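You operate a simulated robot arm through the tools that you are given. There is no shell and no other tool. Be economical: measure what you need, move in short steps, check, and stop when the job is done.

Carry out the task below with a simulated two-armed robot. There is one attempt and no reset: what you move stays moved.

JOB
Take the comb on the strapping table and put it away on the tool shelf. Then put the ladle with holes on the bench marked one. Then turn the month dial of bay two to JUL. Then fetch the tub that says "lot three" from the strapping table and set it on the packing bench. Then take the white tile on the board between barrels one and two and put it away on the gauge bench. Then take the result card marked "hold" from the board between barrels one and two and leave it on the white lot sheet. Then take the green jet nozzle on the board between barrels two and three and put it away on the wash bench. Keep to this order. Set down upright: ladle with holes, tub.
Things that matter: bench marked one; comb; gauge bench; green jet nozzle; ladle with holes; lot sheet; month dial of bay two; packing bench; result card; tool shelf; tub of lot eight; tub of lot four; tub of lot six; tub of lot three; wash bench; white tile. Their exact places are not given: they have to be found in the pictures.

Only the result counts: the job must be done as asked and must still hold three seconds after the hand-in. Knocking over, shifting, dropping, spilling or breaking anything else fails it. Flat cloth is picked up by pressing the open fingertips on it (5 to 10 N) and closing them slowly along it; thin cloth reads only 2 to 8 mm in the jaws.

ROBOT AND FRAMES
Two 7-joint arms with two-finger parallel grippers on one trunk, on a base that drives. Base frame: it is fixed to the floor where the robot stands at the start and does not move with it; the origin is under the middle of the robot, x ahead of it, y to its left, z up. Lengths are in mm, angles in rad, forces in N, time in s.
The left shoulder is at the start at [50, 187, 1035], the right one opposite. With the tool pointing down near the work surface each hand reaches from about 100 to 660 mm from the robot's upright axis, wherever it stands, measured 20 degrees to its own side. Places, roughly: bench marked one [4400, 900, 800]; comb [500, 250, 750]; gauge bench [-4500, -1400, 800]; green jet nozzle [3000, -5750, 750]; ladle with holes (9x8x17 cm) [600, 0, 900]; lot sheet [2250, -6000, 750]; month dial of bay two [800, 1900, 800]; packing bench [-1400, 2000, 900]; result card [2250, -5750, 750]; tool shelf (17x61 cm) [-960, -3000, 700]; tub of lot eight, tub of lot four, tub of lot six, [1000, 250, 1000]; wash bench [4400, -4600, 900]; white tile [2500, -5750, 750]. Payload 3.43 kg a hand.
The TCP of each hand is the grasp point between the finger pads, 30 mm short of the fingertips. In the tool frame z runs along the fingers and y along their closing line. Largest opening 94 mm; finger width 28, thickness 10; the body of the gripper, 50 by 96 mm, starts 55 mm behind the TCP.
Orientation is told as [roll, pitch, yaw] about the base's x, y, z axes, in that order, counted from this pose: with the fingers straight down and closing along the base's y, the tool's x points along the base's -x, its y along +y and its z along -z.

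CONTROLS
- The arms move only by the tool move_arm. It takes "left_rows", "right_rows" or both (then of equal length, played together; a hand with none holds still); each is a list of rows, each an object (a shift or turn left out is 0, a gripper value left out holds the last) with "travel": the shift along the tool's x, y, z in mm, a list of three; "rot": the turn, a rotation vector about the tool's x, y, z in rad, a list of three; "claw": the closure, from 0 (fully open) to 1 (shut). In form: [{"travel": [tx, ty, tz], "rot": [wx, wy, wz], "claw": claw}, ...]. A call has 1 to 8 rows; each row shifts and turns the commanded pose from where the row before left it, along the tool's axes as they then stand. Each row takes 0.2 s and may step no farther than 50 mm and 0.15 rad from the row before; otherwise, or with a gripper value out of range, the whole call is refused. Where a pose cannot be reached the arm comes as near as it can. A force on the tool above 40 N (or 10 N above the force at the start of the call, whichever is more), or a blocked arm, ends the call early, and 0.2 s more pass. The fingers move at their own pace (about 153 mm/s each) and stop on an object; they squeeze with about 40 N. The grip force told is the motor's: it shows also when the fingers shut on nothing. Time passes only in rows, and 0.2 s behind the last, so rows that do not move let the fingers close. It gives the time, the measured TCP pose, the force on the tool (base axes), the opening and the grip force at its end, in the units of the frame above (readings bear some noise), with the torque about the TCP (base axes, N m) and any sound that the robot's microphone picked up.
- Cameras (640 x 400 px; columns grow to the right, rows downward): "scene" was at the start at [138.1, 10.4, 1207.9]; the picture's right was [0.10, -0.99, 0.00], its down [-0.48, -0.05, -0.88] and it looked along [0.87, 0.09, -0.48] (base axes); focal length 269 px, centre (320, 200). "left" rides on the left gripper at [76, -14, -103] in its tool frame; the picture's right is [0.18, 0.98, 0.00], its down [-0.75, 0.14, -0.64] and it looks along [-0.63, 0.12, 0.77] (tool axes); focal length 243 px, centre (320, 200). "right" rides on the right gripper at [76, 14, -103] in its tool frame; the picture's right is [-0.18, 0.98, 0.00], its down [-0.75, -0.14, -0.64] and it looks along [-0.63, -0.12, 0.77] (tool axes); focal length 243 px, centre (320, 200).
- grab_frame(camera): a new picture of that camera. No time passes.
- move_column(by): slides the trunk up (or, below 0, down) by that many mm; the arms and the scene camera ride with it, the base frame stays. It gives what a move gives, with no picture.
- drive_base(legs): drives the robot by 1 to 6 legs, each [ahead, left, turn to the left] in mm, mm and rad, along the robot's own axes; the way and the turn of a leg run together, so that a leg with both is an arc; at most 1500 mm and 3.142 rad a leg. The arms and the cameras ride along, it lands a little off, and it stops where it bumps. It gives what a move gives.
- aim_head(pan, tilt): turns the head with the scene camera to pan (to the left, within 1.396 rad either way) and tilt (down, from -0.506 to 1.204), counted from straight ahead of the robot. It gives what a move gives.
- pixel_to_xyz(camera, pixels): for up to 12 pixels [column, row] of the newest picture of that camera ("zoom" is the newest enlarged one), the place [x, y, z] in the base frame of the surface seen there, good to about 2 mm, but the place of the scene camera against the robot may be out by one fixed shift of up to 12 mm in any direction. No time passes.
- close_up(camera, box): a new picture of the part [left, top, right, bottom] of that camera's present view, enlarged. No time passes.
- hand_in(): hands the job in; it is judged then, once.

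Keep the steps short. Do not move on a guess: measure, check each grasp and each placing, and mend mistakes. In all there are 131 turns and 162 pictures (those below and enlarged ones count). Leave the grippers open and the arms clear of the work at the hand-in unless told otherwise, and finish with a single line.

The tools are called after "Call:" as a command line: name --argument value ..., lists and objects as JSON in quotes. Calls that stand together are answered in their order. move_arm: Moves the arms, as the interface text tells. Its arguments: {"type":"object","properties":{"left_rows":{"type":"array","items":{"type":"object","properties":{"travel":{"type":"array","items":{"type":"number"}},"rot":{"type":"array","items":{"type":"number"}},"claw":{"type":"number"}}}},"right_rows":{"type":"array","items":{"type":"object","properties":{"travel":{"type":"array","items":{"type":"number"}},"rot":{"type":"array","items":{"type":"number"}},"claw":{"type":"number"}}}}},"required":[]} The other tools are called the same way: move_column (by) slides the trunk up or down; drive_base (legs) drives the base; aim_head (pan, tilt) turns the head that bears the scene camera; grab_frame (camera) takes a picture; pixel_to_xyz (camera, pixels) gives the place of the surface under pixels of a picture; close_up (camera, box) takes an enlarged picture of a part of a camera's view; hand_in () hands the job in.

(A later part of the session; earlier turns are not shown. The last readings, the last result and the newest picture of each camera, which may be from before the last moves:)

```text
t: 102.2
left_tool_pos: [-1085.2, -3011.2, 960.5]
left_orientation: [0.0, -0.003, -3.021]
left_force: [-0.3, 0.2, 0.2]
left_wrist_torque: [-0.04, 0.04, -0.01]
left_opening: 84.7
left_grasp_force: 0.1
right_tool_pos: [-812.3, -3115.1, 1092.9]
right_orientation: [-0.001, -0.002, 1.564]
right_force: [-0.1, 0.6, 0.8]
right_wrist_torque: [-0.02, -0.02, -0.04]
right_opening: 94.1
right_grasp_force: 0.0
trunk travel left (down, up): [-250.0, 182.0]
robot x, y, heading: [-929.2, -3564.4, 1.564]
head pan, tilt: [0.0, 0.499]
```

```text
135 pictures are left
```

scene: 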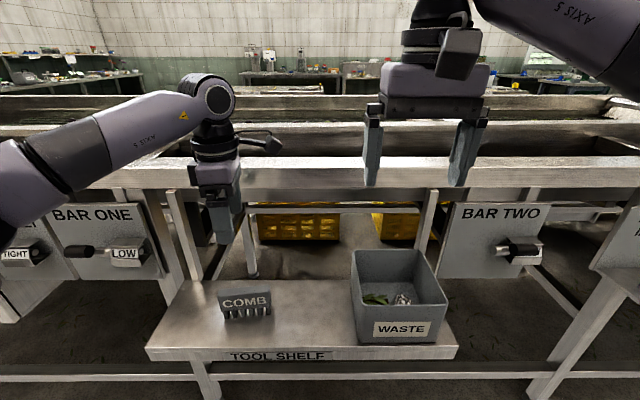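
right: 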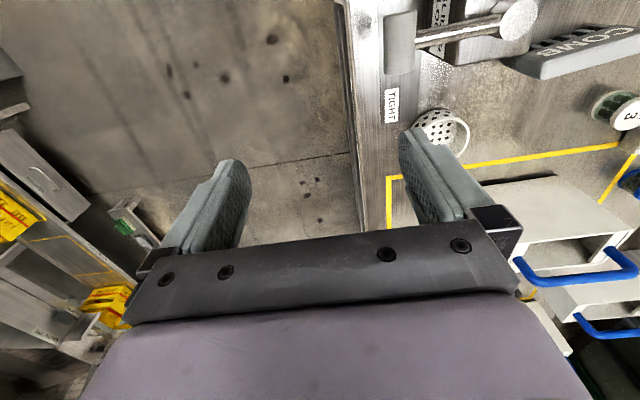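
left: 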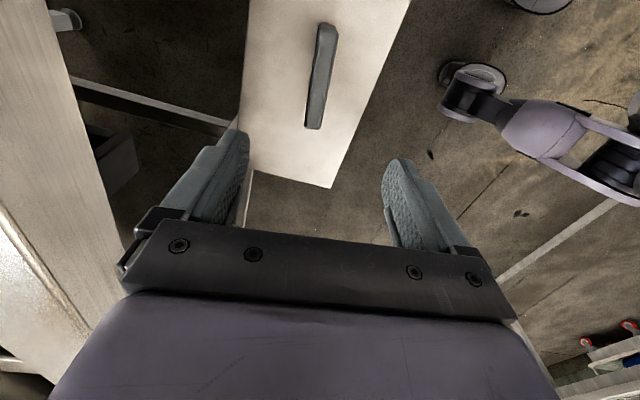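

Comb stands on the tool shelf. Next: raise the left hand and drive back the same way toward the strapping table.

Call:
move_arm --left_rows '[{"travel": [0, 0, -45], "claw": 0}, {"travel": [0, 0, -40]}]'

Call:
drive_base --legs '[[-140, 0, 0], [0, 0, 1.575], [1500, 0, 0], [1100, 0, 0], [0, 0, -1.57]]'

Call:
aim_head --pan -0.5 --tilt 0.3

Call:
grab_frame --camera "scene"

```text
t: 102.8
left_tool_pos: [-1085.3, -3011.6, 1046.2]
left_orientation: [0.001, 0.002, -3.021]
left_force: [0.3, 1.0, 0.0]
left_wrist_torque: [0.0, 0.02, 0.02]
left_opening: 94.0
left_grasp_force: 0.1
right_tool_pos: [-812.8, -3115.2, 1092.9]
right_orientation: [0.0, -0.002, 1.563]
right_force: [-0.2, -0.1, -0.2]
right_wrist_torque: [0.0, 0.01, -0.01]
right_opening: 93.9
right_grasp_force: 0.1
trunk travel left (down, up): [-250.0, 182.0]
robot x, y, heading: [-928.0, -3566.1, 1.566]
head pan, tilt: [0.0, 0.499]
```

```text
t: 124.1
left_tool_pos: [-3697.5, -3103.2, 1046.3]
left_orientation: [-0.002, 0.0, -3.016]
left_force: [-0.2, 0.9, 0.5]
left_wrist_torque: [-0.01, -0.02, 0.02]
left_opening: 94.2
left_grasp_force: 0.0
right_tool_pos: [-3422.7, -3205.8, 1093.8]
right_orientation: [0.0, -0.001, 1.567]
right_force: [0.4, -0.3, -0.3]
right_wrist_torque: [-0.02, 0.0, -0.01]
right_opening: 93.8
right_grasp_force: 0.1
trunk travel left (down, up): [-250.0, 182.0]
robot x, y, heading: [-3536.6, -3657.6, 1.57]
head pan, tilt: [0.0, 0.499]
```

```text
t: 125.0
left_tool_pos: [-3697.5, -3103.8, 1044.5]
left_orientation: [0.001, 0.002, -3.018]
left_force: [0.2, 0.2, 0.5]
left_wrist_torque: [-0.04, -0.01, 0.0]
left_opening: 94.0
left_grasp_force: 0.1
right_tool_pos: [-3423.2, -3206.7, 1092.5]
right_orientation: [0.001, -0.002, 1.567]
right_force: [0.2, 0.5, -0.1]
right_wrist_torque: [0.04, 0.0, 0.02]
right_opening: 93.9
right_grasp_force: 0.1
trunk travel left (down, up): [-250.0, 182.0]
robot x, y, heading: [-3540.6, -3657.5, 1.571]
head pan, tilt: [-0.499, 0.3]
```

```text
134 pictures are left
```

scene: 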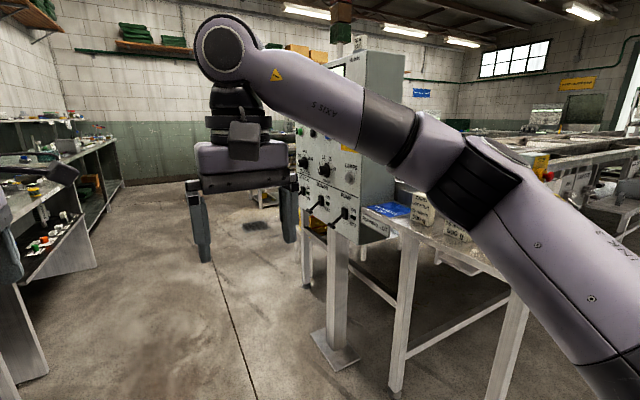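

Call:
drive_base --legs '[[1500, 0, 0], [1540, 0, 0], [0, 0, -1.57], [1500, 0, 0], [1500, 0, 0], [200, 0, 0]]'

Call:
aim_head --pan 0.2 --tilt 0.4

Call:
grab_frame --camera "scene"

```text
refused: 1540 is not a number from -1500 to 1500
```

```text
t: 126.1
left_tool_pos: [-3697.9, -3103.0, 1045.7]
left_orientation: [0.0, 0.002, -3.017]
left_force: [-0.4, 1.1, 0.9]
left_wrist_torque: [0.01, -0.03, -0.01]
left_opening: 94.1
left_grasp_force: 0.0
right_tool_pos: [-3422.9, -3205.5, 1092.4]
right_orientation: [-0.001, -0.001, 1.567]
right_force: [0.6, 0.8, 0.3]
right_wrist_torque: [-0.03, -0.01, -0.01]
right_opening: 93.9
right_grasp_force: 0.1
trunk travel left (down, up): [-250.0, 182.0]
robot x, y, heading: [-3539.6, -3662.1, 1.572]
head pan, tilt: [0.201, 0.4]
```

```text
133 pictures are left
```

scene: 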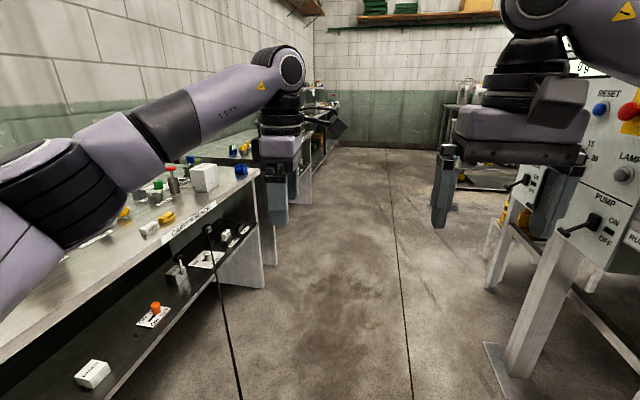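

Call:
drive_base --legs '[[1500, 0, 0], [1500, 0, 0], [0, 0, -1.57], [1500, 0, 0], [1500, 0, 0], [200, 0, 0]]'

Call:
grab_frame --camera "scene"

```text
t: 159.6
left_tool_pos: [252.2, -521.9, 1045.5]
left_orientation: [-0.002, 0.003, 1.693]
left_force: [0.1, -0.5, 0.3]
left_wrist_torque: [0.02, -0.01, 0.0]
left_opening: 94.0
left_grasp_force: 0.1
right_tool_pos: [147.8, -795.6, 1092.3]
right_orientation: [-0.001, -0.001, -0.003]
right_force: [0.4, 0.1, 0.1]
right_wrist_torque: [-0.01, 0.0, 0.0]
right_opening: 93.9
right_grasp_force: 0.0
trunk travel left (down, up): [-250.0, 182.0]
robot x, y, heading: [-303.4, -676.7, -0.005]
head pan, tilt: [0.201, 0.4]
```

```text
132 pictures are left
```

scene: 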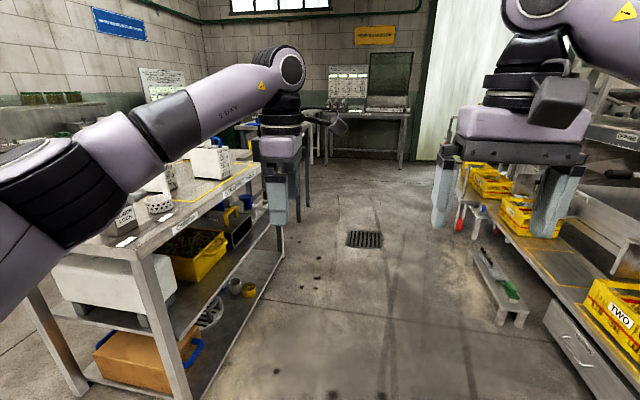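

Call:
drive_base --legs '[[0, 800, 0], [310, 0, 0.005]]'

Call:
aim_head --pan -0.1 --tilt 0.55

Call:
grab_frame --camera "scene"

Call:
grab_frame --camera "right"

```text
t: 168.7
left_tool_pos: [562.8, 275.4, 1044.8]
left_orientation: [0.0, 0.002, 1.7]
left_force: [0.6, 0.9, -0.4]
left_wrist_torque: [-0.03, 0.03, 0.03]
left_opening: 94.1
left_grasp_force: 0.0
right_tool_pos: [461.6, 0.8, 1092.9]
right_orientation: [0.0, -0.002, 0.001]
right_force: [0.9, 0.7, 0.3]
right_wrist_torque: [0.02, -0.02, 0.02]
right_opening: 93.9
right_grasp_force: 0.0
trunk travel left (down, up): [-250.0, 182.0]
robot x, y, heading: [8.7, 116.2, 0.003]
head pan, tilt: [0.201, 0.4]
```

```text
t: 169.5
left_tool_pos: [561.8, 276.0, 1046.1]
left_orientation: [-0.002, 0.004, 1.699]
left_force: [0.0, 0.3, -0.1]
left_wrist_torque: [0.01, -0.01, 0.02]
left_opening: 94.2
left_grasp_force: 0.0
right_tool_pos: [460.2, 0.5, 1093.3]
right_orientation: [0.001, -0.002, 0.003]
right_force: [0.0, 0.2, 0.4]
right_wrist_torque: [0.0, 0.02, 0.03]
right_opening: 93.8
right_grasp_force: 0.1
trunk travel left (down, up): [-250.0, 182.0]
robot x, y, heading: [7.6, 107.4, 0.001]
head pan, tilt: [-0.099, 0.55]
```

```text
131 pictures are left
```

scene: 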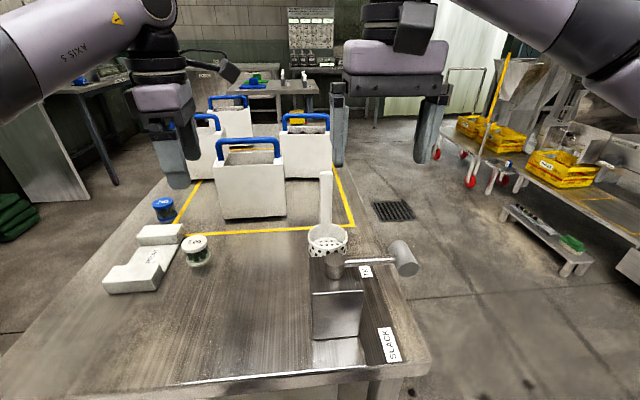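

```text
130 pictures are left
```

right: 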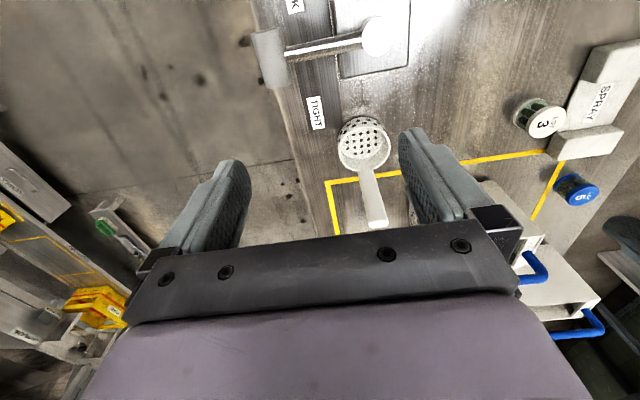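

Call:
close_up --camera "right" --box '[290, 90, 450, 240]'

Call:
pixel_to_xyz --camera "right" --pixels '[[368, 222], [385, 222], [376, 222], [376, 210], [363, 180], [373, 180], [368, 175], [363, 120], [340, 150], [389, 150]]'

Call:
pixel_to_xyz --camera "scene" --pixels '[[326, 175], [326, 215], [321, 200], [332, 200], [308, 238], [347, 238], [326, 250]]'

```text
2.67 times, centred on (370, 165) of right
```

zoom: 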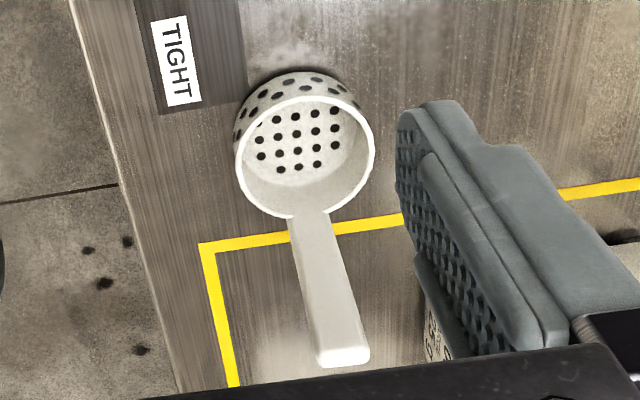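

```text
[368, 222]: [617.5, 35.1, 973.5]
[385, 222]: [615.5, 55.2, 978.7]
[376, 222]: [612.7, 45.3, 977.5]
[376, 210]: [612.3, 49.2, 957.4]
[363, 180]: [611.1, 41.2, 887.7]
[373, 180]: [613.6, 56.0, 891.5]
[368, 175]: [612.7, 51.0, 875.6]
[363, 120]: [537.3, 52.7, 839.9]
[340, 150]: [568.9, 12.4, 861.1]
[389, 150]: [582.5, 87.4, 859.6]
```

```text
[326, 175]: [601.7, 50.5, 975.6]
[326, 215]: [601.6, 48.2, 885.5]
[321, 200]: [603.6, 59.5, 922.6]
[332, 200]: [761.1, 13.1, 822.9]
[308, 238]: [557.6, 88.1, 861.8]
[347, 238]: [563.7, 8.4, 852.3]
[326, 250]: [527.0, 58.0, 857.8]
```

Handle centre ≈ (615, 47), top z≈988. Right hand goes above it.

Call:
move_arm --right_rows '[{"travel": [-40, 12, 0]}, {"travel": [-40, 12, 0]}, {"travel": [-40, 12, 0]}, {"travel": [-34, 11, 0]}, {"travel": [0, 0, 40]}]'

Call:
grab_frame --camera "right"

```text
t: 170.7
left_tool_pos: [563.1, 275.3, 1044.6]
left_orientation: [0.001, 0.001, 1.7]
left_force: [-0.9, 0.3, 0.7]
left_wrist_torque: [-0.01, 0.01, -0.03]
left_opening: 93.9
left_grasp_force: 0.1
right_tool_pos: [570.3, 33.5, 1038.3]
right_orientation: [-0.002, -0.002, 0.002]
right_force: [-0.7, -0.2, 1.0]
right_wrist_torque: [-0.04, -0.01, 0.0]
right_opening: 94.2
right_grasp_force: 0.0
right hand out of reach, approached as far as the arm can: row 3, 4
trunk travel left (down, up): [-250.0, 182.0]
robot x, y, heading: [8.9, 111.1, 0.003]
head pan, tilt: [-0.099, 0.55]
```

```text
128 pictures are left
```

right: 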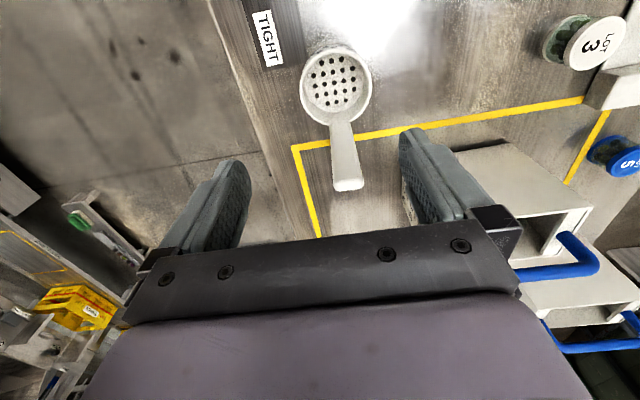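

Reach is short at this height; raising the trunk 120 mm will help, then I move the hand over the handle.

Call:
move_column --by 120

Call:
move_arm --right_rows '[{"travel": [-22, 7, 0]}, {"travel": [-22, 6, 0]}, {"travel": [0, 0, 40]}, {"travel": [0, 0, 40]}, {"travel": [0, 0, 40]}]'

Call:
grab_frame --camera "right"

```text
t: 172.2
left_tool_pos: [563.1, 274.6, 1165.6]
left_orientation: [0.0, 0.003, 1.7]
left_force: [0.1, 0.8, 0.1]
left_wrist_torque: [-0.02, 0.03, -0.01]
left_opening: 93.9
left_grasp_force: 0.0
right_tool_pos: [570.0, 33.6, 1159.2]
right_orientation: [-0.001, -0.002, 0.001]
right_force: [-0.5, 0.8, 0.0]
right_wrist_torque: [0.0, 0.02, 0.0]
right_opening: 94.0
right_grasp_force: 0.1
trunk travel left (down, up): [-370.0, 62.0]
robot x, y, heading: [8.7, 116.4, 0.006]
head pan, tilt: [-0.099, 0.55]
```

```text
t: 173.4
left_tool_pos: [561.1, 274.6, 1166.4]
left_orientation: [-0.001, 0.001, 1.701]
left_force: [0.1, -0.5, 0.2]
left_wrist_torque: [0.03, 0.0, -0.02]
left_opening: 93.9
left_grasp_force: 0.0
right_tool_pos: [589.8, 37.0, 1030.5]
right_orientation: [0.0, -0.002, 0.002]
right_force: [0.8, -0.3, -0.7]
right_wrist_torque: [-0.02, 0.01, -0.01]
right_opening: 94.0
right_grasp_force: 0.1
right hand out of reach, approached as far as the arm can: row 1, 2
trunk travel left (down, up): [-370.0, 62.0]
robot x, y, heading: [7.5, 112.5, -0.002]
head pan, tilt: [-0.099, 0.55]
```

```text
127 pictures are left
```

right: 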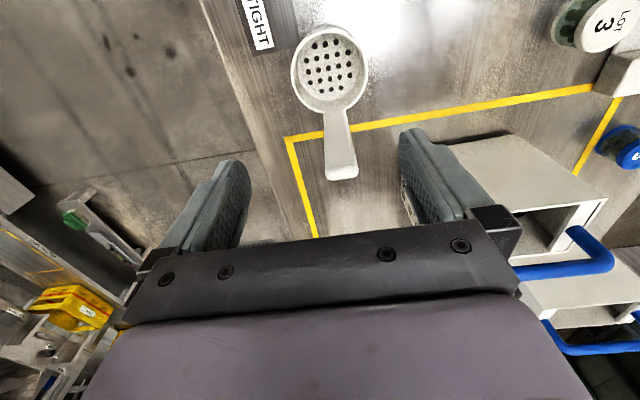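

Call:
move_arm --right_rows '[{"travel": [-13, 4, 0]}, {"travel": [-12, 4, 0]}]'

Call:
grab_frame --camera "right"

```text
t: 174.0
left_tool_pos: [562.1, 274.7, 1165.7]
left_orientation: [-0.003, 0.001, 1.7]
left_force: [-0.9, 0.0, 0.1]
left_wrist_torque: [-0.02, 0.0, 0.0]
left_opening: 94.1
left_grasp_force: 0.1
right_tool_pos: [612.7, 43.8, 1032.4]
right_orientation: [0.001, 0.0, 0.003]
right_force: [-0.7, -0.5, -0.7]
right_wrist_torque: [0.04, 0.02, -0.01]
right_opening: 93.9
right_grasp_force: 0.0
trunk travel left (down, up): [-370.0, 62.0]
robot x, y, heading: [8.2, 112.2, 0.006]
head pan, tilt: [-0.099, 0.55]
```

```text
126 pictures are left
```

right: 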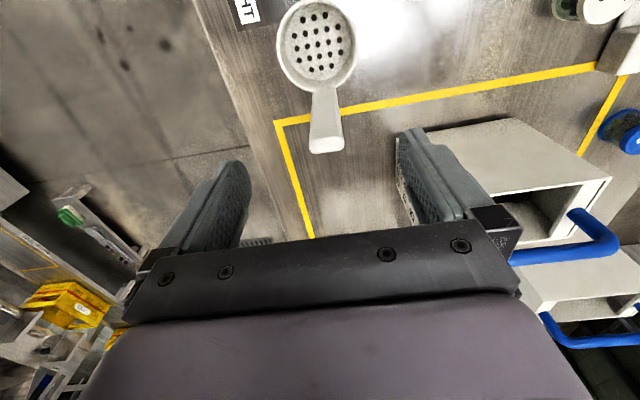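

Call:
pixel_to_xyz --camera "right" --pixels '[[313, 144], [340, 143], [326, 145], [326, 151], [326, 135], [325, 110]]'

```text
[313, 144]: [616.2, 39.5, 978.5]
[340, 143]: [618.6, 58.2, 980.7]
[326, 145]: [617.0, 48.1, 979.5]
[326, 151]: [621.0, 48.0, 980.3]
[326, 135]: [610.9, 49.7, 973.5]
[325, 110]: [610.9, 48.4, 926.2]
```

Call:
move_arm --right_rows '[{"travel": [-3, 4.5, 0]}, {"travel": [0, 0, 40]}, {"travel": [0, 0, 39]}, {"claw": 1}, {"claw": 1}, {"claw": 1}]'

Call:
grab_frame --camera "right"

```text
t: 175.4
left_tool_pos: [562.7, 277.2, 1165.3]
left_orientation: [0.0, 0.003, 1.701]
left_force: [-0.3, 0.5, -0.2]
left_wrist_torque: [-0.01, -0.03, 0.03]
left_opening: 93.8
left_grasp_force: 0.1
right_tool_pos: [612.5, 46.1, 952.9]
right_orientation: [0.0, -0.002, 0.003]
right_force: [0.1, 0.4, -0.6]
right_wrist_torque: [-0.03, -0.03, 0.01]
right_opening: 29.4
right_grasp_force: 40.2
right hand out of reach, approached as far as the arm can: row 1
trunk travel left (down, up): [-370.0, 62.0]
robot x, y, heading: [9.3, 114.4, 0.005]
head pan, tilt: [-0.099, 0.55]
```

```text
125 pictures are left
```

right: 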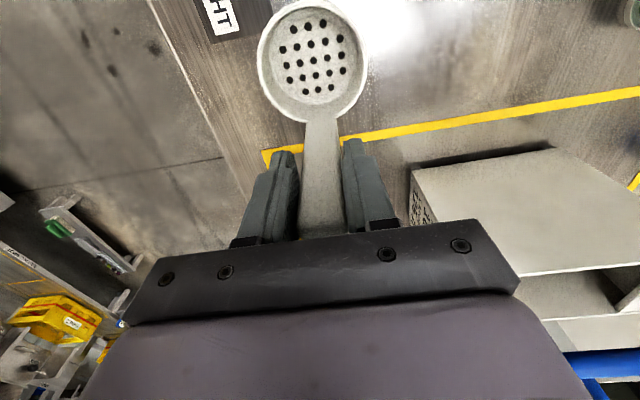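

Handle gripped (29 mm). Lift with the trunk and arm.

Call:
move_column --by 60

Call:
move_arm --right_rows '[{"travel": [0, 0, -30]}, {"travel": [0, 0, -30]}]'

Call:
grab_frame --camera "right"

Call:
aim_head --pan -0.6 --tilt 0.4

Call:
grab_frame --camera "scene"

```text
t: 176.4
left_tool_pos: [562.6, 274.7, 1225.5]
left_orientation: [0.0, 0.001, 1.7]
left_force: [-0.2, -0.2, 0.6]
left_wrist_torque: [0.01, 0.02, 0.01]
left_opening: 94.2
left_grasp_force: 0.2
right_tool_pos: [612.2, 46.4, 1013.0]
right_orientation: [0.0, -0.001, 0.002]
right_force: [-0.9, 0.6, -1.2]
right_wrist_torque: [-0.02, 0.01, 0.03]
right_opening: 29.3
right_grasp_force: 40.1
trunk travel left (down, up): [-430.0, 2.0]
robot x, y, heading: [9.8, 118.5, 0.0]
head pan, tilt: [-0.099, 0.55]
```

```text
t: 177.0
left_tool_pos: [562.1, 275.7, 1226.1]
left_orientation: [-0.003, 0.004, 1.701]
left_force: [-0.6, 0.9, 0.6]
left_wrist_torque: [0.05, -0.02, 0.0]
left_opening: 93.9
left_grasp_force: 0.0
right_tool_pos: [613.6, 46.4, 1072.4]
right_orientation: [-0.002, -0.001, 0.003]
right_force: [0.5, 0.8, -1.3]
right_wrist_torque: [0.01, -0.03, 0.0]
right_opening: 29.2
right_grasp_force: 39.8
trunk travel left (down, up): [-430.0, 2.0]
robot x, y, heading: [7.4, 113.2, 0.006]
head pan, tilt: [-0.099, 0.55]
```

```text
124 pictures are left
```

right: 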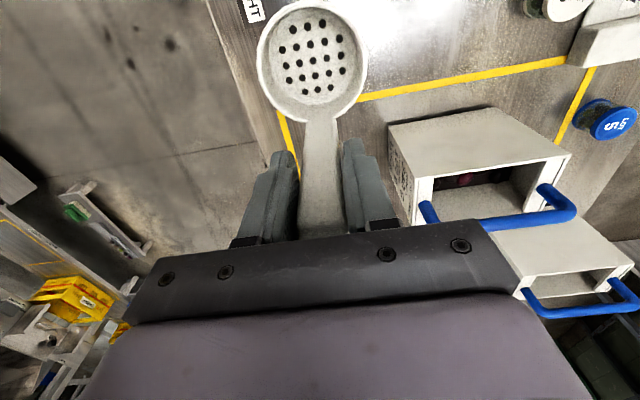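

```text
t: 177.9
left_tool_pos: [561.3, 274.7, 1225.5]
left_orientation: [-0.001, 0.003, 1.7]
left_force: [-0.7, -0.5, 0.2]
left_wrist_torque: [0.03, 0.05, -0.02]
left_opening: 94.0
left_grasp_force: 0.0
right_tool_pos: [613.0, 47.1, 1072.8]
right_orientation: [0.0, -0.003, 0.003]
right_force: [-0.2, -0.2, -1.7]
right_wrist_torque: [0.04, -0.02, -0.01]
right_opening: 29.4
right_grasp_force: 40.3
trunk travel left (down, up): [-430.0, 2.0]
robot x, y, heading: [8.7, 113.9, 0.0]
head pan, tilt: [-0.6, 0.4]
```

```text
123 pictures are left
```

scene: 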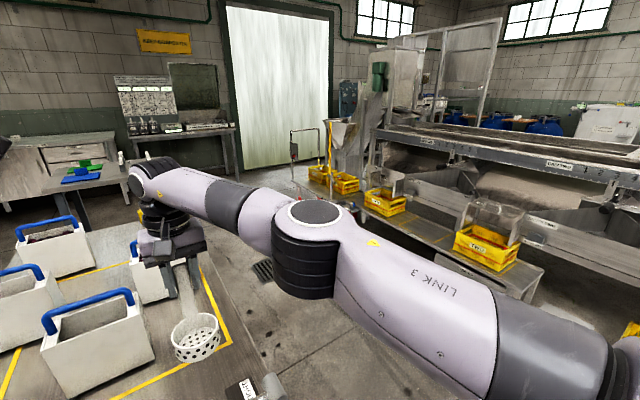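

Call:
drive_base --legs '[[0, -640, 0], [1500, 0, 0], [600, 0, 0]]'

Call:
aim_head --pan 0.35 --tilt 0.25

Call:
grab_frame --camera "scene"

Call:
pixel_to_xyz --camera "scene" --pixels '[[320, 200], [320, 260], [220, 200], [160, 200], [120, 160], [380, 200], [420, 240], [260, 170], [320, 150], [250, 220]]'

```text
t: 194.0
left_tool_pos: [2666.2, -354.3, 1224.4]
left_orientation: [0.0, 0.003, 1.705]
left_force: [0.7, 0.0, -0.7]
left_wrist_torque: [-0.02, 0.02, -0.01]
left_opening: 94.0
left_grasp_force: 0.0
right_tool_pos: [2718.2, -583.5, 1072.5]
right_orientation: [0.0, -0.003, 0.005]
right_force: [0.3, 0.4, -1.9]
right_wrist_torque: [0.03, 0.03, 0.0]
right_opening: 29.3
right_grasp_force: 40.1
trunk travel left (down, up): [-430.0, 2.0]
robot x, y, heading: [2114.3, -517.5, 0.008]
head pan, tilt: [-0.6, 0.4]
```

```text
t: 195.2
left_tool_pos: [2667.0, -353.9, 1226.9]
left_orientation: [-0.002, 0.001, 1.703]
left_force: [-0.2, -0.5, -1.2]
left_wrist_torque: [-0.01, -0.01, 0.0]
left_opening: 93.9
left_grasp_force: 0.1
right_tool_pos: [2718.7, -584.1, 1073.4]
right_orientation: [0.0, -0.002, 0.005]
right_force: [0.2, 0.1, -0.2]
right_wrist_torque: [0.0, 0.01, 0.0]
right_opening: 29.3
right_grasp_force: 40.4
trunk travel left (down, up): [-430.0, 2.0]
robot x, y, heading: [2113.4, -519.3, 0.009]
head pan, tilt: [0.351, 0.25]
```

```text
122 pictures are left
```

scene: 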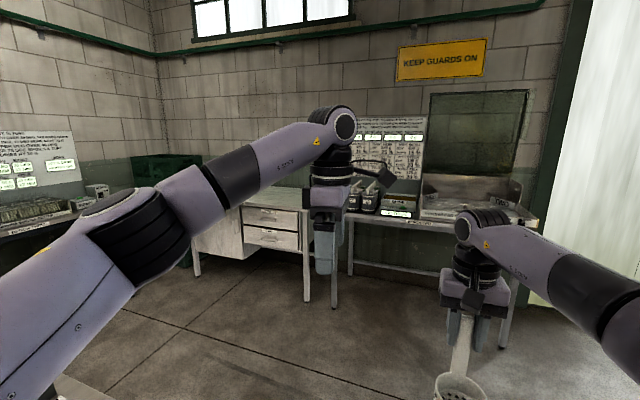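

```text
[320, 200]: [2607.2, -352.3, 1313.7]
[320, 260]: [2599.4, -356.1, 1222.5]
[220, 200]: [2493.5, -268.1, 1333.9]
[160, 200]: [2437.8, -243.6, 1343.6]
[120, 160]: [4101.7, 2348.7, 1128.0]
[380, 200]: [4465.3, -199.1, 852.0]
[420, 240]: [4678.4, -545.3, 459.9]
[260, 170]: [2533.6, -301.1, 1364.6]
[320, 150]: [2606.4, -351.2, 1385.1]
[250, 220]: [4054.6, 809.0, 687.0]
```

Call:
drive_base --legs '[[700, 0, 0], [0, 300, 0]]'

Call:
aim_head --pan 0.75 --tilt 0.3

Call:
grab_frame --camera "scene"

Call:
aim_head --pan 0.1 --tilt 0.3

Call:
grab_frame --camera "scene"

```text
t: 201.9
left_tool_pos: [3360.5, -48.0, 1226.2]
left_orientation: [-0.003, 0.0, 1.705]
left_force: [0.1, 0.4, -0.7]
left_wrist_torque: [0.03, -0.02, 0.01]
left_opening: 93.9
left_grasp_force: 0.0
right_tool_pos: [3412.8, -277.6, 1073.7]
right_orientation: [0.001, -0.002, 0.007]
right_force: [-0.3, 0.1, -1.5]
right_wrist_torque: [0.04, 0.0, 0.0]
right_opening: 29.5
right_grasp_force: 39.8
trunk travel left (down, up): [-430.0, 2.0]
robot x, y, heading: [2809.4, -215.7, 0.009]
head pan, tilt: [0.351, 0.25]
```

```text
t: 202.8
left_tool_pos: [3359.7, -48.2, 1225.1]
left_orientation: [-0.002, 0.003, 1.704]
left_force: [0.1, -0.1, -0.7]
left_wrist_torque: [-0.01, 0.01, 0.0]
left_opening: 94.0
left_grasp_force: 0.1
right_tool_pos: [3413.4, -277.6, 1072.4]
right_orientation: [0.001, -0.001, 0.007]
right_force: [-0.8, 0.4, -1.1]
right_wrist_torque: [-0.01, -0.02, 0.04]
right_opening: 29.0
right_grasp_force: 40.0
trunk travel left (down, up): [-430.0, 2.0]
robot x, y, heading: [2811.4, -209.9, 0.008]
head pan, tilt: [0.75, 0.3]
```

```text
121 pictures are left
```

scene: 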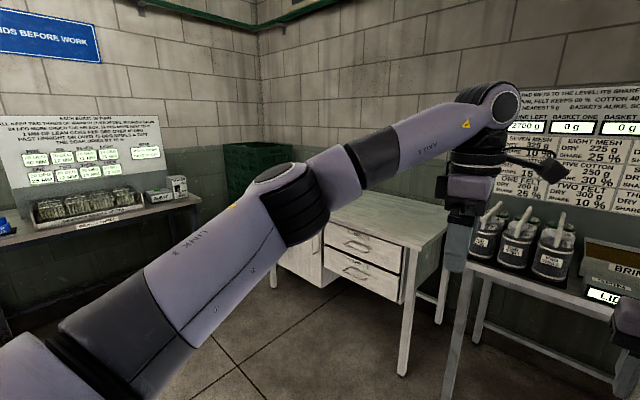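

```text
t: 203.8
left_tool_pos: [3361.2, -49.4, 1225.0]
left_orientation: [-0.001, 0.001, 1.706]
left_force: [-0.5, -0.7, 0.2]
left_wrist_torque: [-0.01, 0.03, 0.0]
left_opening: 94.0
left_grasp_force: 0.1
right_tool_pos: [3413.9, -277.3, 1072.5]
right_orientation: [-0.001, -0.003, 0.006]
right_force: [0.2, 0.3, 0.0]
right_wrist_torque: [0.0, -0.02, -0.01]
right_opening: 29.3
right_grasp_force: 40.4
trunk travel left (down, up): [-430.0, 2.0]
robot x, y, heading: [2808.1, -212.2, 0.007]
head pan, tilt: [0.099, 0.3]
```

```text
120 pictures are left
```

scene: 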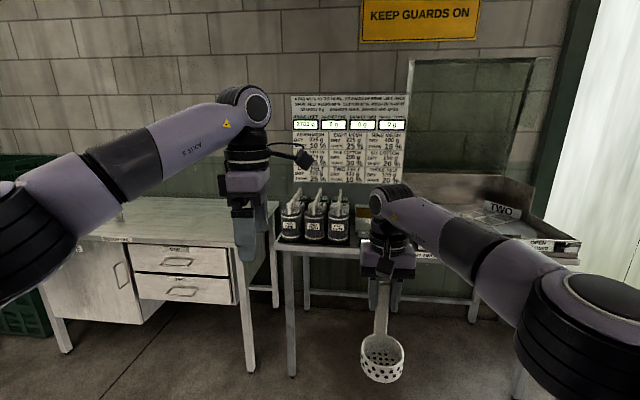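

Call:
close_up --camera "scene" --box '[0, 180, 280, 355]'

Call:
aim_head --pan 1.35 --tilt 0.5

Call:
grab_frame --camera "scene"

Call:
pixel_to_xyz --camera "scene" --pixels '[[120, 350], [60, 300], [150, 200], [100, 150], [320, 380], [200, 380]]'

```text
2.29 times, centred on (140, 268) of scene
```

zoom: 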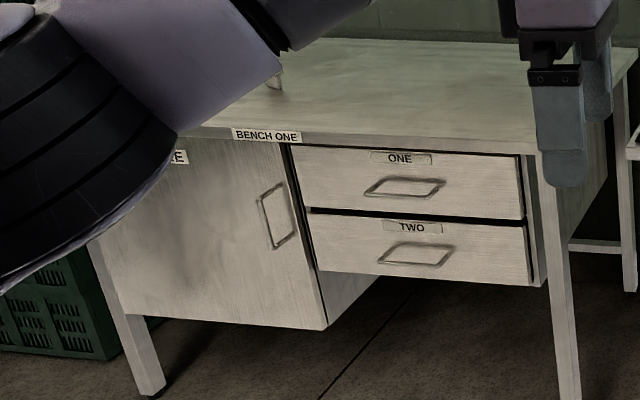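

```text
t: 205.2
left_tool_pos: [3361.2, -48.2, 1225.5]
left_orientation: [-0.002, 0.001, 1.706]
left_force: [0.0, 0.0, 0.7]
left_wrist_torque: [-0.05, -0.01, 0.01]
left_opening: 94.1
left_grasp_force: 0.0
right_tool_pos: [3413.5, -277.6, 1074.2]
right_orientation: [0.001, -0.002, 0.007]
right_force: [-0.5, -0.1, -1.4]
right_wrist_torque: [0.03, -0.01, -0.01]
right_opening: 29.4
right_grasp_force: 39.7
trunk travel left (down, up): [-430.0, 2.0]
robot x, y, heading: [2807.3, -214.1, 0.013]
head pan, tilt: [1.349, 0.499]
```

```text
118 pictures are left
```

scene: 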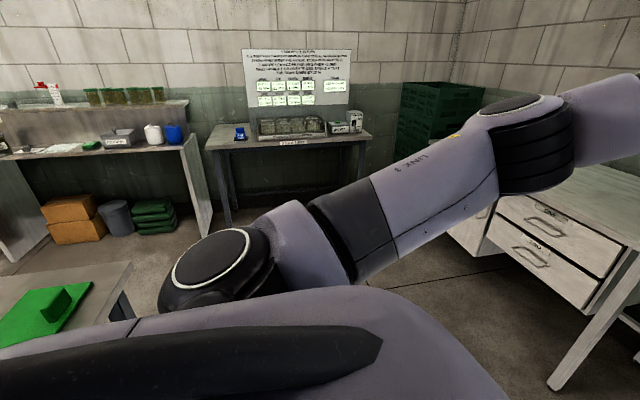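

```text
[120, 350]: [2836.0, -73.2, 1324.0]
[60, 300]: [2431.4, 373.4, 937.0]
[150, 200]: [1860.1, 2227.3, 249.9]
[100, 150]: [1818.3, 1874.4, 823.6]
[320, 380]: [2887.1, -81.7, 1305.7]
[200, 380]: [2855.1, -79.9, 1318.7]
```

Label "BENCH ONE" confirmed on the drawer bench. Move in front of it.

Call:
drive_base --legs '[[500, 0, -0.01], [0, 920, 0], [300, 0, 0]]'

Call:
aim_head --pan 0 --tilt 0.6

Call:
grab_frame --camera "scene"

Call:
pixel_to_xyz --camera "scene" --pixels '[[320, 200], [320, 260], [320, 300], [360, 250], [300, 280], [400, 250], [280, 230], [380, 300]]'

Call:
grab_frame --camera "right"

```text
t: 217.8
left_tool_pos: [4168.4, 859.3, 1224.9]
left_orientation: [-0.001, 0.003, 1.687]
left_force: [0.6, 0.1, -0.3]
left_wrist_torque: [0.03, 0.03, -0.01]
left_opening: 94.1
left_grasp_force: 0.1
right_tool_pos: [4215.9, 629.0, 1072.6]
right_orientation: [-0.002, -0.002, -0.012]
right_force: [-0.2, -0.8, -0.9]
right_wrist_torque: [0.01, -0.02, 0.0]
right_opening: 29.5
right_grasp_force: 39.7
trunk travel left (down, up): [-430.0, 2.0]
robot x, y, heading: [3611.9, 705.7, -0.009]
head pan, tilt: [1.349, 0.499]
```

```text
t: 219.3
left_tool_pos: [4168.0, 858.6, 1225.1]
left_orientation: [-0.003, 0.002, 1.686]
left_force: [-1.0, 0.5, 0.6]
left_wrist_torque: [0.01, 0.0, 0.0]
left_opening: 93.8
left_grasp_force: 0.0
right_tool_pos: [4215.2, 628.0, 1073.4]
right_orientation: [-0.001, -0.002, -0.013]
right_force: [-0.2, -0.5, 0.1]
right_wrist_torque: [0.01, -0.02, 0.03]
right_opening: 29.2
right_grasp_force: 40.0
trunk travel left (down, up): [-430.0, 2.0]
robot x, y, heading: [3612.6, 703.6, -0.014]
head pan, tilt: [0.0, 0.6]
```

```text
117 pictures are left
```

scene: 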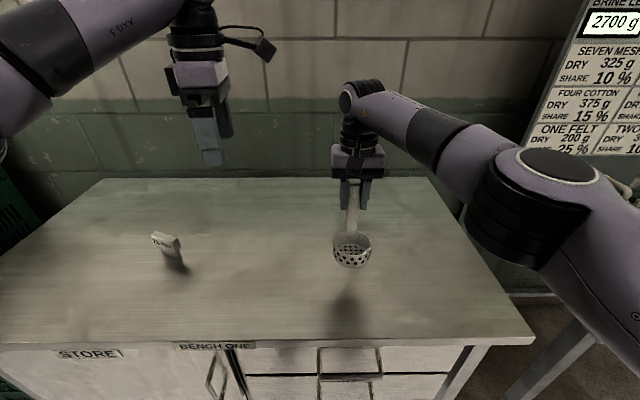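

```text
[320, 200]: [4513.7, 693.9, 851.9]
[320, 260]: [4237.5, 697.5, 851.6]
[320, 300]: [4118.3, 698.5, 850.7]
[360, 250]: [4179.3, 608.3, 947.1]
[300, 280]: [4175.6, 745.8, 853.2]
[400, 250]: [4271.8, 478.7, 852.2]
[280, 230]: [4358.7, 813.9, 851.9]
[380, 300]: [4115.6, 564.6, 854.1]
```

```text
116 pictures are left
```

right: 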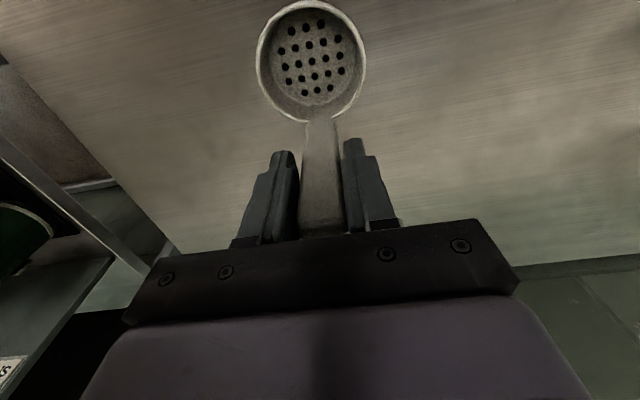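

Bench top z≈852; ladle bottom should touch at TCP z≈983. Lower slowly.

Call:
move_arm --right_rows '[{"travel": [0, 0, 30]}, {"travel": [0, 0, 30]}, {"travel": [0, 0, 15]}, {"travel": [0, 0, 8]}, {"travel": [0, 0, 3]}, {}]'

Call:
move_arm --right_rows '[{"travel": [0, 0, 3]}, {}]'

```text
t: 220.7
left_tool_pos: [4166.9, 860.1, 1225.9]
left_orientation: [0.0, 0.002, 1.685]
left_force: [0.1, 0.6, -0.5]
left_wrist_torque: [-0.02, 0.05, 0.02]
left_opening: 93.9
left_grasp_force: 0.1
right_tool_pos: [4215.9, 627.7, 986.9]
right_orientation: [-0.001, -0.001, -0.013]
right_force: [-0.2, -0.7, -0.2]
right_wrist_torque: [0.0, -0.01, 0.0]
right_opening: 29.3
right_grasp_force: 39.8
trunk travel left (down, up): [-430.0, 2.0]
robot x, y, heading: [3610.7, 705.0, -0.015]
head pan, tilt: [0.0, 0.6]
```

```text
t: 221.3
left_tool_pos: [4168.4, 857.3, 1225.8]
left_orientation: [-0.003, 0.002, 1.685]
left_force: [0.1, -0.6, -0.5]
left_wrist_torque: [-0.01, 0.02, 0.02]
left_opening: 93.9
left_grasp_force: 0.0
right_tool_pos: [4215.0, 629.0, 983.6]
right_orientation: [0.001, -0.003, -0.012]
right_force: [0.2, -1.1, -0.7]
right_wrist_torque: [0.0, -0.03, -0.01]
right_opening: 29.3
right_grasp_force: 39.8
trunk travel left (down, up): [-430.0, 2.0]
robot x, y, heading: [3615.4, 705.1, -0.012]
head pan, tilt: [0.0, 0.6]
```

Call:
move_arm --right_rows '[{"travel": [0, 0, 2]}, {}]'

Call:
move_arm --right_rows '[{"travel": [0, 0, 2]}, {}]'

Call:
grab_frame --camera "scene"

```text
t: 221.9
left_tool_pos: [4167.5, 858.6, 1225.7]
left_orientation: [-0.002, 0.001, 1.686]
left_force: [0.4, 0.5, 0.4]
left_wrist_torque: [0.03, 0.0, 0.01]
left_opening: 94.1
left_grasp_force: 0.3
right_tool_pos: [4215.1, 627.5, 983.0]
right_orientation: [0.001, -0.001, -0.013]
right_force: [-0.3, 0.7, 1.8]
right_wrist_torque: [0.01, 0.07, -0.04]
right_opening: 29.5
right_grasp_force: 40.4
trunk travel left (down, up): [-430.0, 2.0]
robot x, y, heading: [3608.3, 704.1, -0.012]
head pan, tilt: [0.0, 0.6]
```

```text
t: 222.5
left_tool_pos: [4165.5, 859.4, 1227.5]
left_orientation: [-0.002, 0.001, 1.688]
left_force: [-0.1, -0.6, 0.6]
left_wrist_torque: [0.01, 0.02, 0.0]
left_opening: 94.1
left_grasp_force: 0.1
right_tool_pos: [4215.3, 628.2, 983.2]
right_orientation: [0.0, -0.006, -0.012]
right_force: [1.4, -0.3, 15.2]
right_wrist_torque: [-0.05, 0.6, -0.01]
right_opening: 29.3
right_grasp_force: 40.0
trunk travel left (down, up): [-430.0, 2.0]
robot x, y, heading: [3611.0, 705.2, -0.004]
head pan, tilt: [0.0, 0.6]
```

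```text
115 pictures are left
```

scene: 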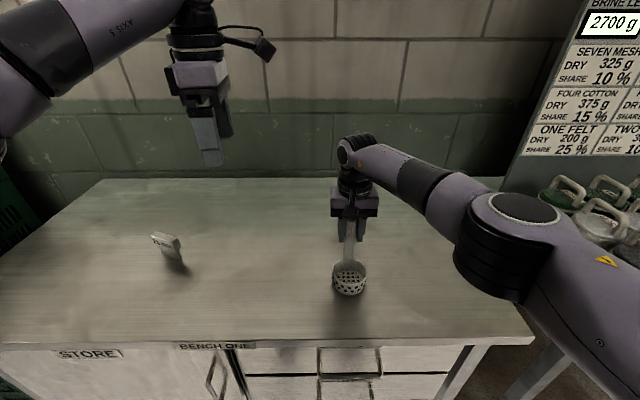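

Contact felt. Ease off 2 mm, open, rise.

Call:
move_arm --right_rows '[{"travel": [0, 0, -2]}, {"claw": 0.6}, {"claw": 0.3}, {"claw": 0}, {}, {"travel": [0, 0, -40]}, {"travel": [0, 0, -40]}, {"travel": [0, 0, -40]}]'

Call:
grab_frame --camera "right"

Call:
grab_frame --camera "scene"

```text
t: 224.3
left_tool_pos: [4167.5, 858.2, 1225.9]
left_orientation: [-0.002, 0.003, 1.686]
left_force: [0.2, 0.0, -0.8]
left_wrist_torque: [-0.02, 0.0, 0.0]
left_opening: 94.1
left_grasp_force: 0.1
right_tool_pos: [4212.2, 628.1, 1103.2]
right_orientation: [-0.001, -0.004, -0.012]
right_force: [-0.7, -0.3, 0.8]
right_wrist_torque: [-0.02, -0.01, 0.01]
right_opening: 93.9
right_grasp_force: 0.1
trunk travel left (down, up): [-430.0, 2.0]
robot x, y, heading: [3612.4, 702.9, -0.013]
head pan, tilt: [0.0, 0.6]
```

```text
114 pictures are left
```

right: 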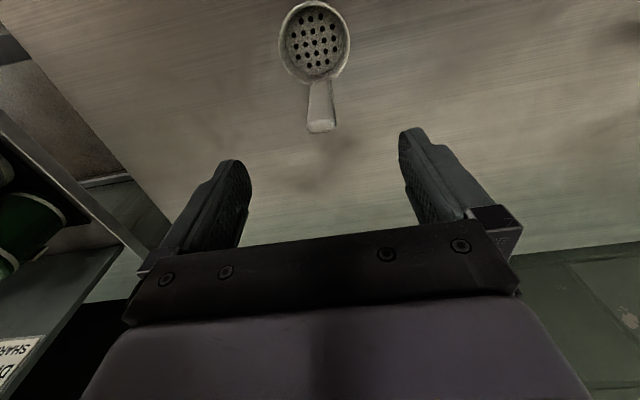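

```text
113 pictures are left
```

scene: 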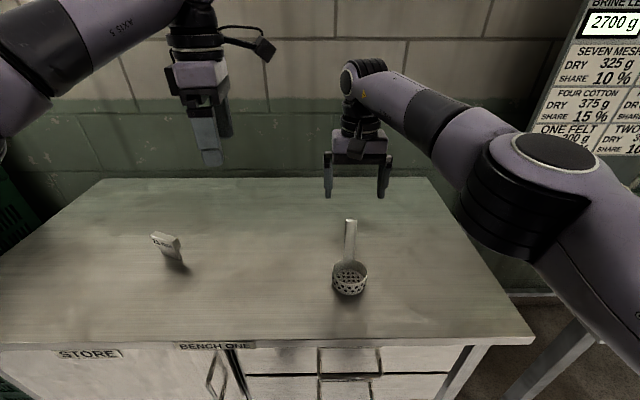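

Ladle stands on bench one. Next the month dial: drive to the wall bench around (800,1900).

Call:
drive_base --legs '[[-500, 0, 0], [0, 300, 0.01], [0, 0, 1.57], [0, 1300, 0]]'

Call:
aim_head --pan 0.4 --tilt 0.35

Call:
grab_frame --camera "scene"

```text
t: 245.1
left_tool_pos: [1664.5, 1591.7, 1225.8]
left_orientation: [-0.002, 0.002, -3.039]
left_force: [-0.2, 0.3, 0.7]
left_wrist_torque: [0.03, -0.02, 0.0]
left_opening: 93.8
left_grasp_force: 0.1
right_tool_pos: [1894.6, 1633.9, 1102.3]
right_orientation: [0.001, -0.004, 1.547]
right_force: [-0.1, 0.2, 0.5]
right_wrist_torque: [-0.01, 0.03, 0.01]
right_opening: 94.1
right_grasp_force: 0.1
trunk travel left (down, up): [-430.0, 2.0]
robot x, y, heading: [1813.9, 1033.1, 1.548]
head pan, tilt: [0.0, 0.6]
```

```text
t: 246.0
left_tool_pos: [1664.2, 1590.5, 1224.8]
left_orientation: [-0.004, 0.001, -3.039]
left_force: [0.0, 0.0, -0.3]
left_wrist_torque: [-0.03, -0.04, -0.02]
left_opening: 94.0
left_grasp_force: 0.0
right_tool_pos: [1895.6, 1636.4, 1101.6]
right_orientation: [0.001, -0.002, 1.549]
right_force: [0.5, 0.4, 0.1]
right_wrist_torque: [0.01, -0.01, 0.01]
right_opening: 94.0
right_grasp_force: 0.0
trunk travel left (down, up): [-430.0, 2.0]
robot x, y, heading: [1811.7, 1031.5, 1.546]
head pan, tilt: [0.4, 0.351]
```

```text
112 pictures are left
```

scene: 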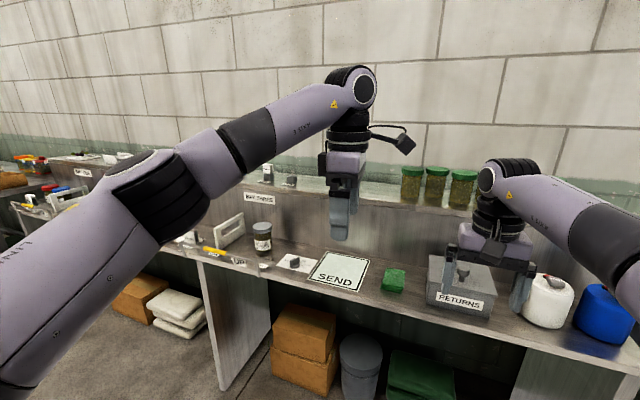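

Call:
drive_base --legs '[[0, 950, 0.02]]'

Call:
aim_head --pan 0.1 --tilt 0.4

Call:
grab_frame --camera "scene"

```text
t: 254.7
left_tool_pos: [698.1, 1598.8, 1225.1]
left_orientation: [-0.001, 0.001, -3.016]
left_force: [-1.1, -0.2, 0.0]
left_wrist_torque: [0.0, -0.03, 0.03]
left_opening: 94.0
left_grasp_force: 0.1
right_tool_pos: [928.2, 1648.5, 1102.4]
right_orientation: [0.001, -0.004, 1.568]
right_force: [-0.5, -1.2, -0.8]
right_wrist_torque: [0.03, -0.02, -0.01]
right_opening: 93.9
right_grasp_force: 0.0
trunk travel left (down, up): [-430.0, 2.0]
robot x, y, heading: [858.2, 1044.4, 1.569]
head pan, tilt: [0.4, 0.351]
```

```text
t: 255.5
left_tool_pos: [698.2, 1598.1, 1225.8]
left_orientation: [-0.002, 0.001, -3.017]
left_force: [0.1, 0.1, -0.3]
left_wrist_torque: [0.02, 0.01, -0.01]
left_opening: 94.1
left_grasp_force: 0.1
right_tool_pos: [928.1, 1648.8, 1103.2]
right_orientation: [0.0, -0.003, 1.568]
right_force: [0.4, -0.5, 0.6]
right_wrist_torque: [-0.04, 0.01, -0.03]
right_opening: 94.2
right_grasp_force: 0.1
trunk travel left (down, up): [-430.0, 2.0]
robot x, y, heading: [860.8, 1042.0, 1.573]
head pan, tilt: [0.099, 0.4]
```

```text
111 pictures are left
```

scene: 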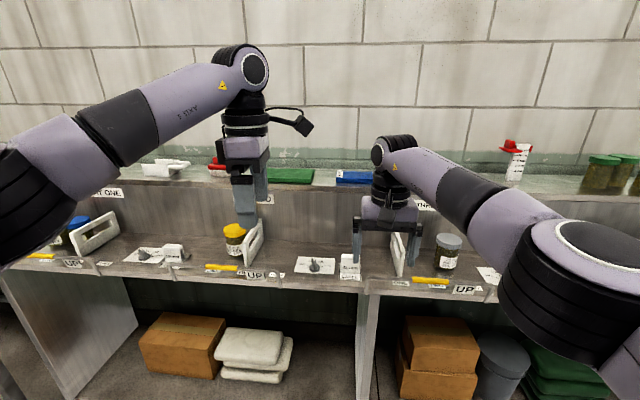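

Call:
close_up --camera "scene" --box '[190, 160, 450, 320]'

Call:
close_up --camera "scene" --box '[275, 235, 375, 297]'

Call:
pixel_to_xyz --camera "zoom" --pixels '[[250, 190], [250, 160], [320, 150], [130, 200], [480, 190], [400, 240]]'

```text
2.46 times, centred on (320, 240) of scene
```

zoom: 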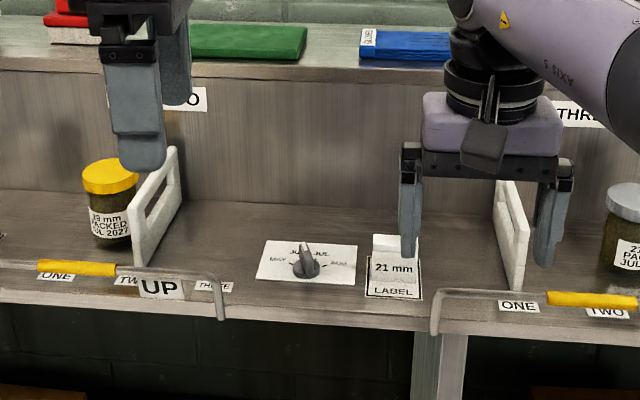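

```text
6.40 times, centred on (325, 266) of scene
```

zoom: 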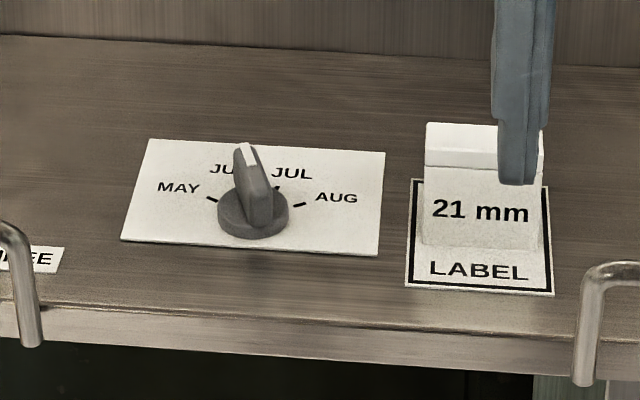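

```text
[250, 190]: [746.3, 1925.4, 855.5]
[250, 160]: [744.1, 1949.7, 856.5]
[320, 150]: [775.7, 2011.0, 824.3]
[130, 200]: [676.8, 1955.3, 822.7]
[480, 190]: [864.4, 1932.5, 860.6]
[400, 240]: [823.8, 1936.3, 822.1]
```

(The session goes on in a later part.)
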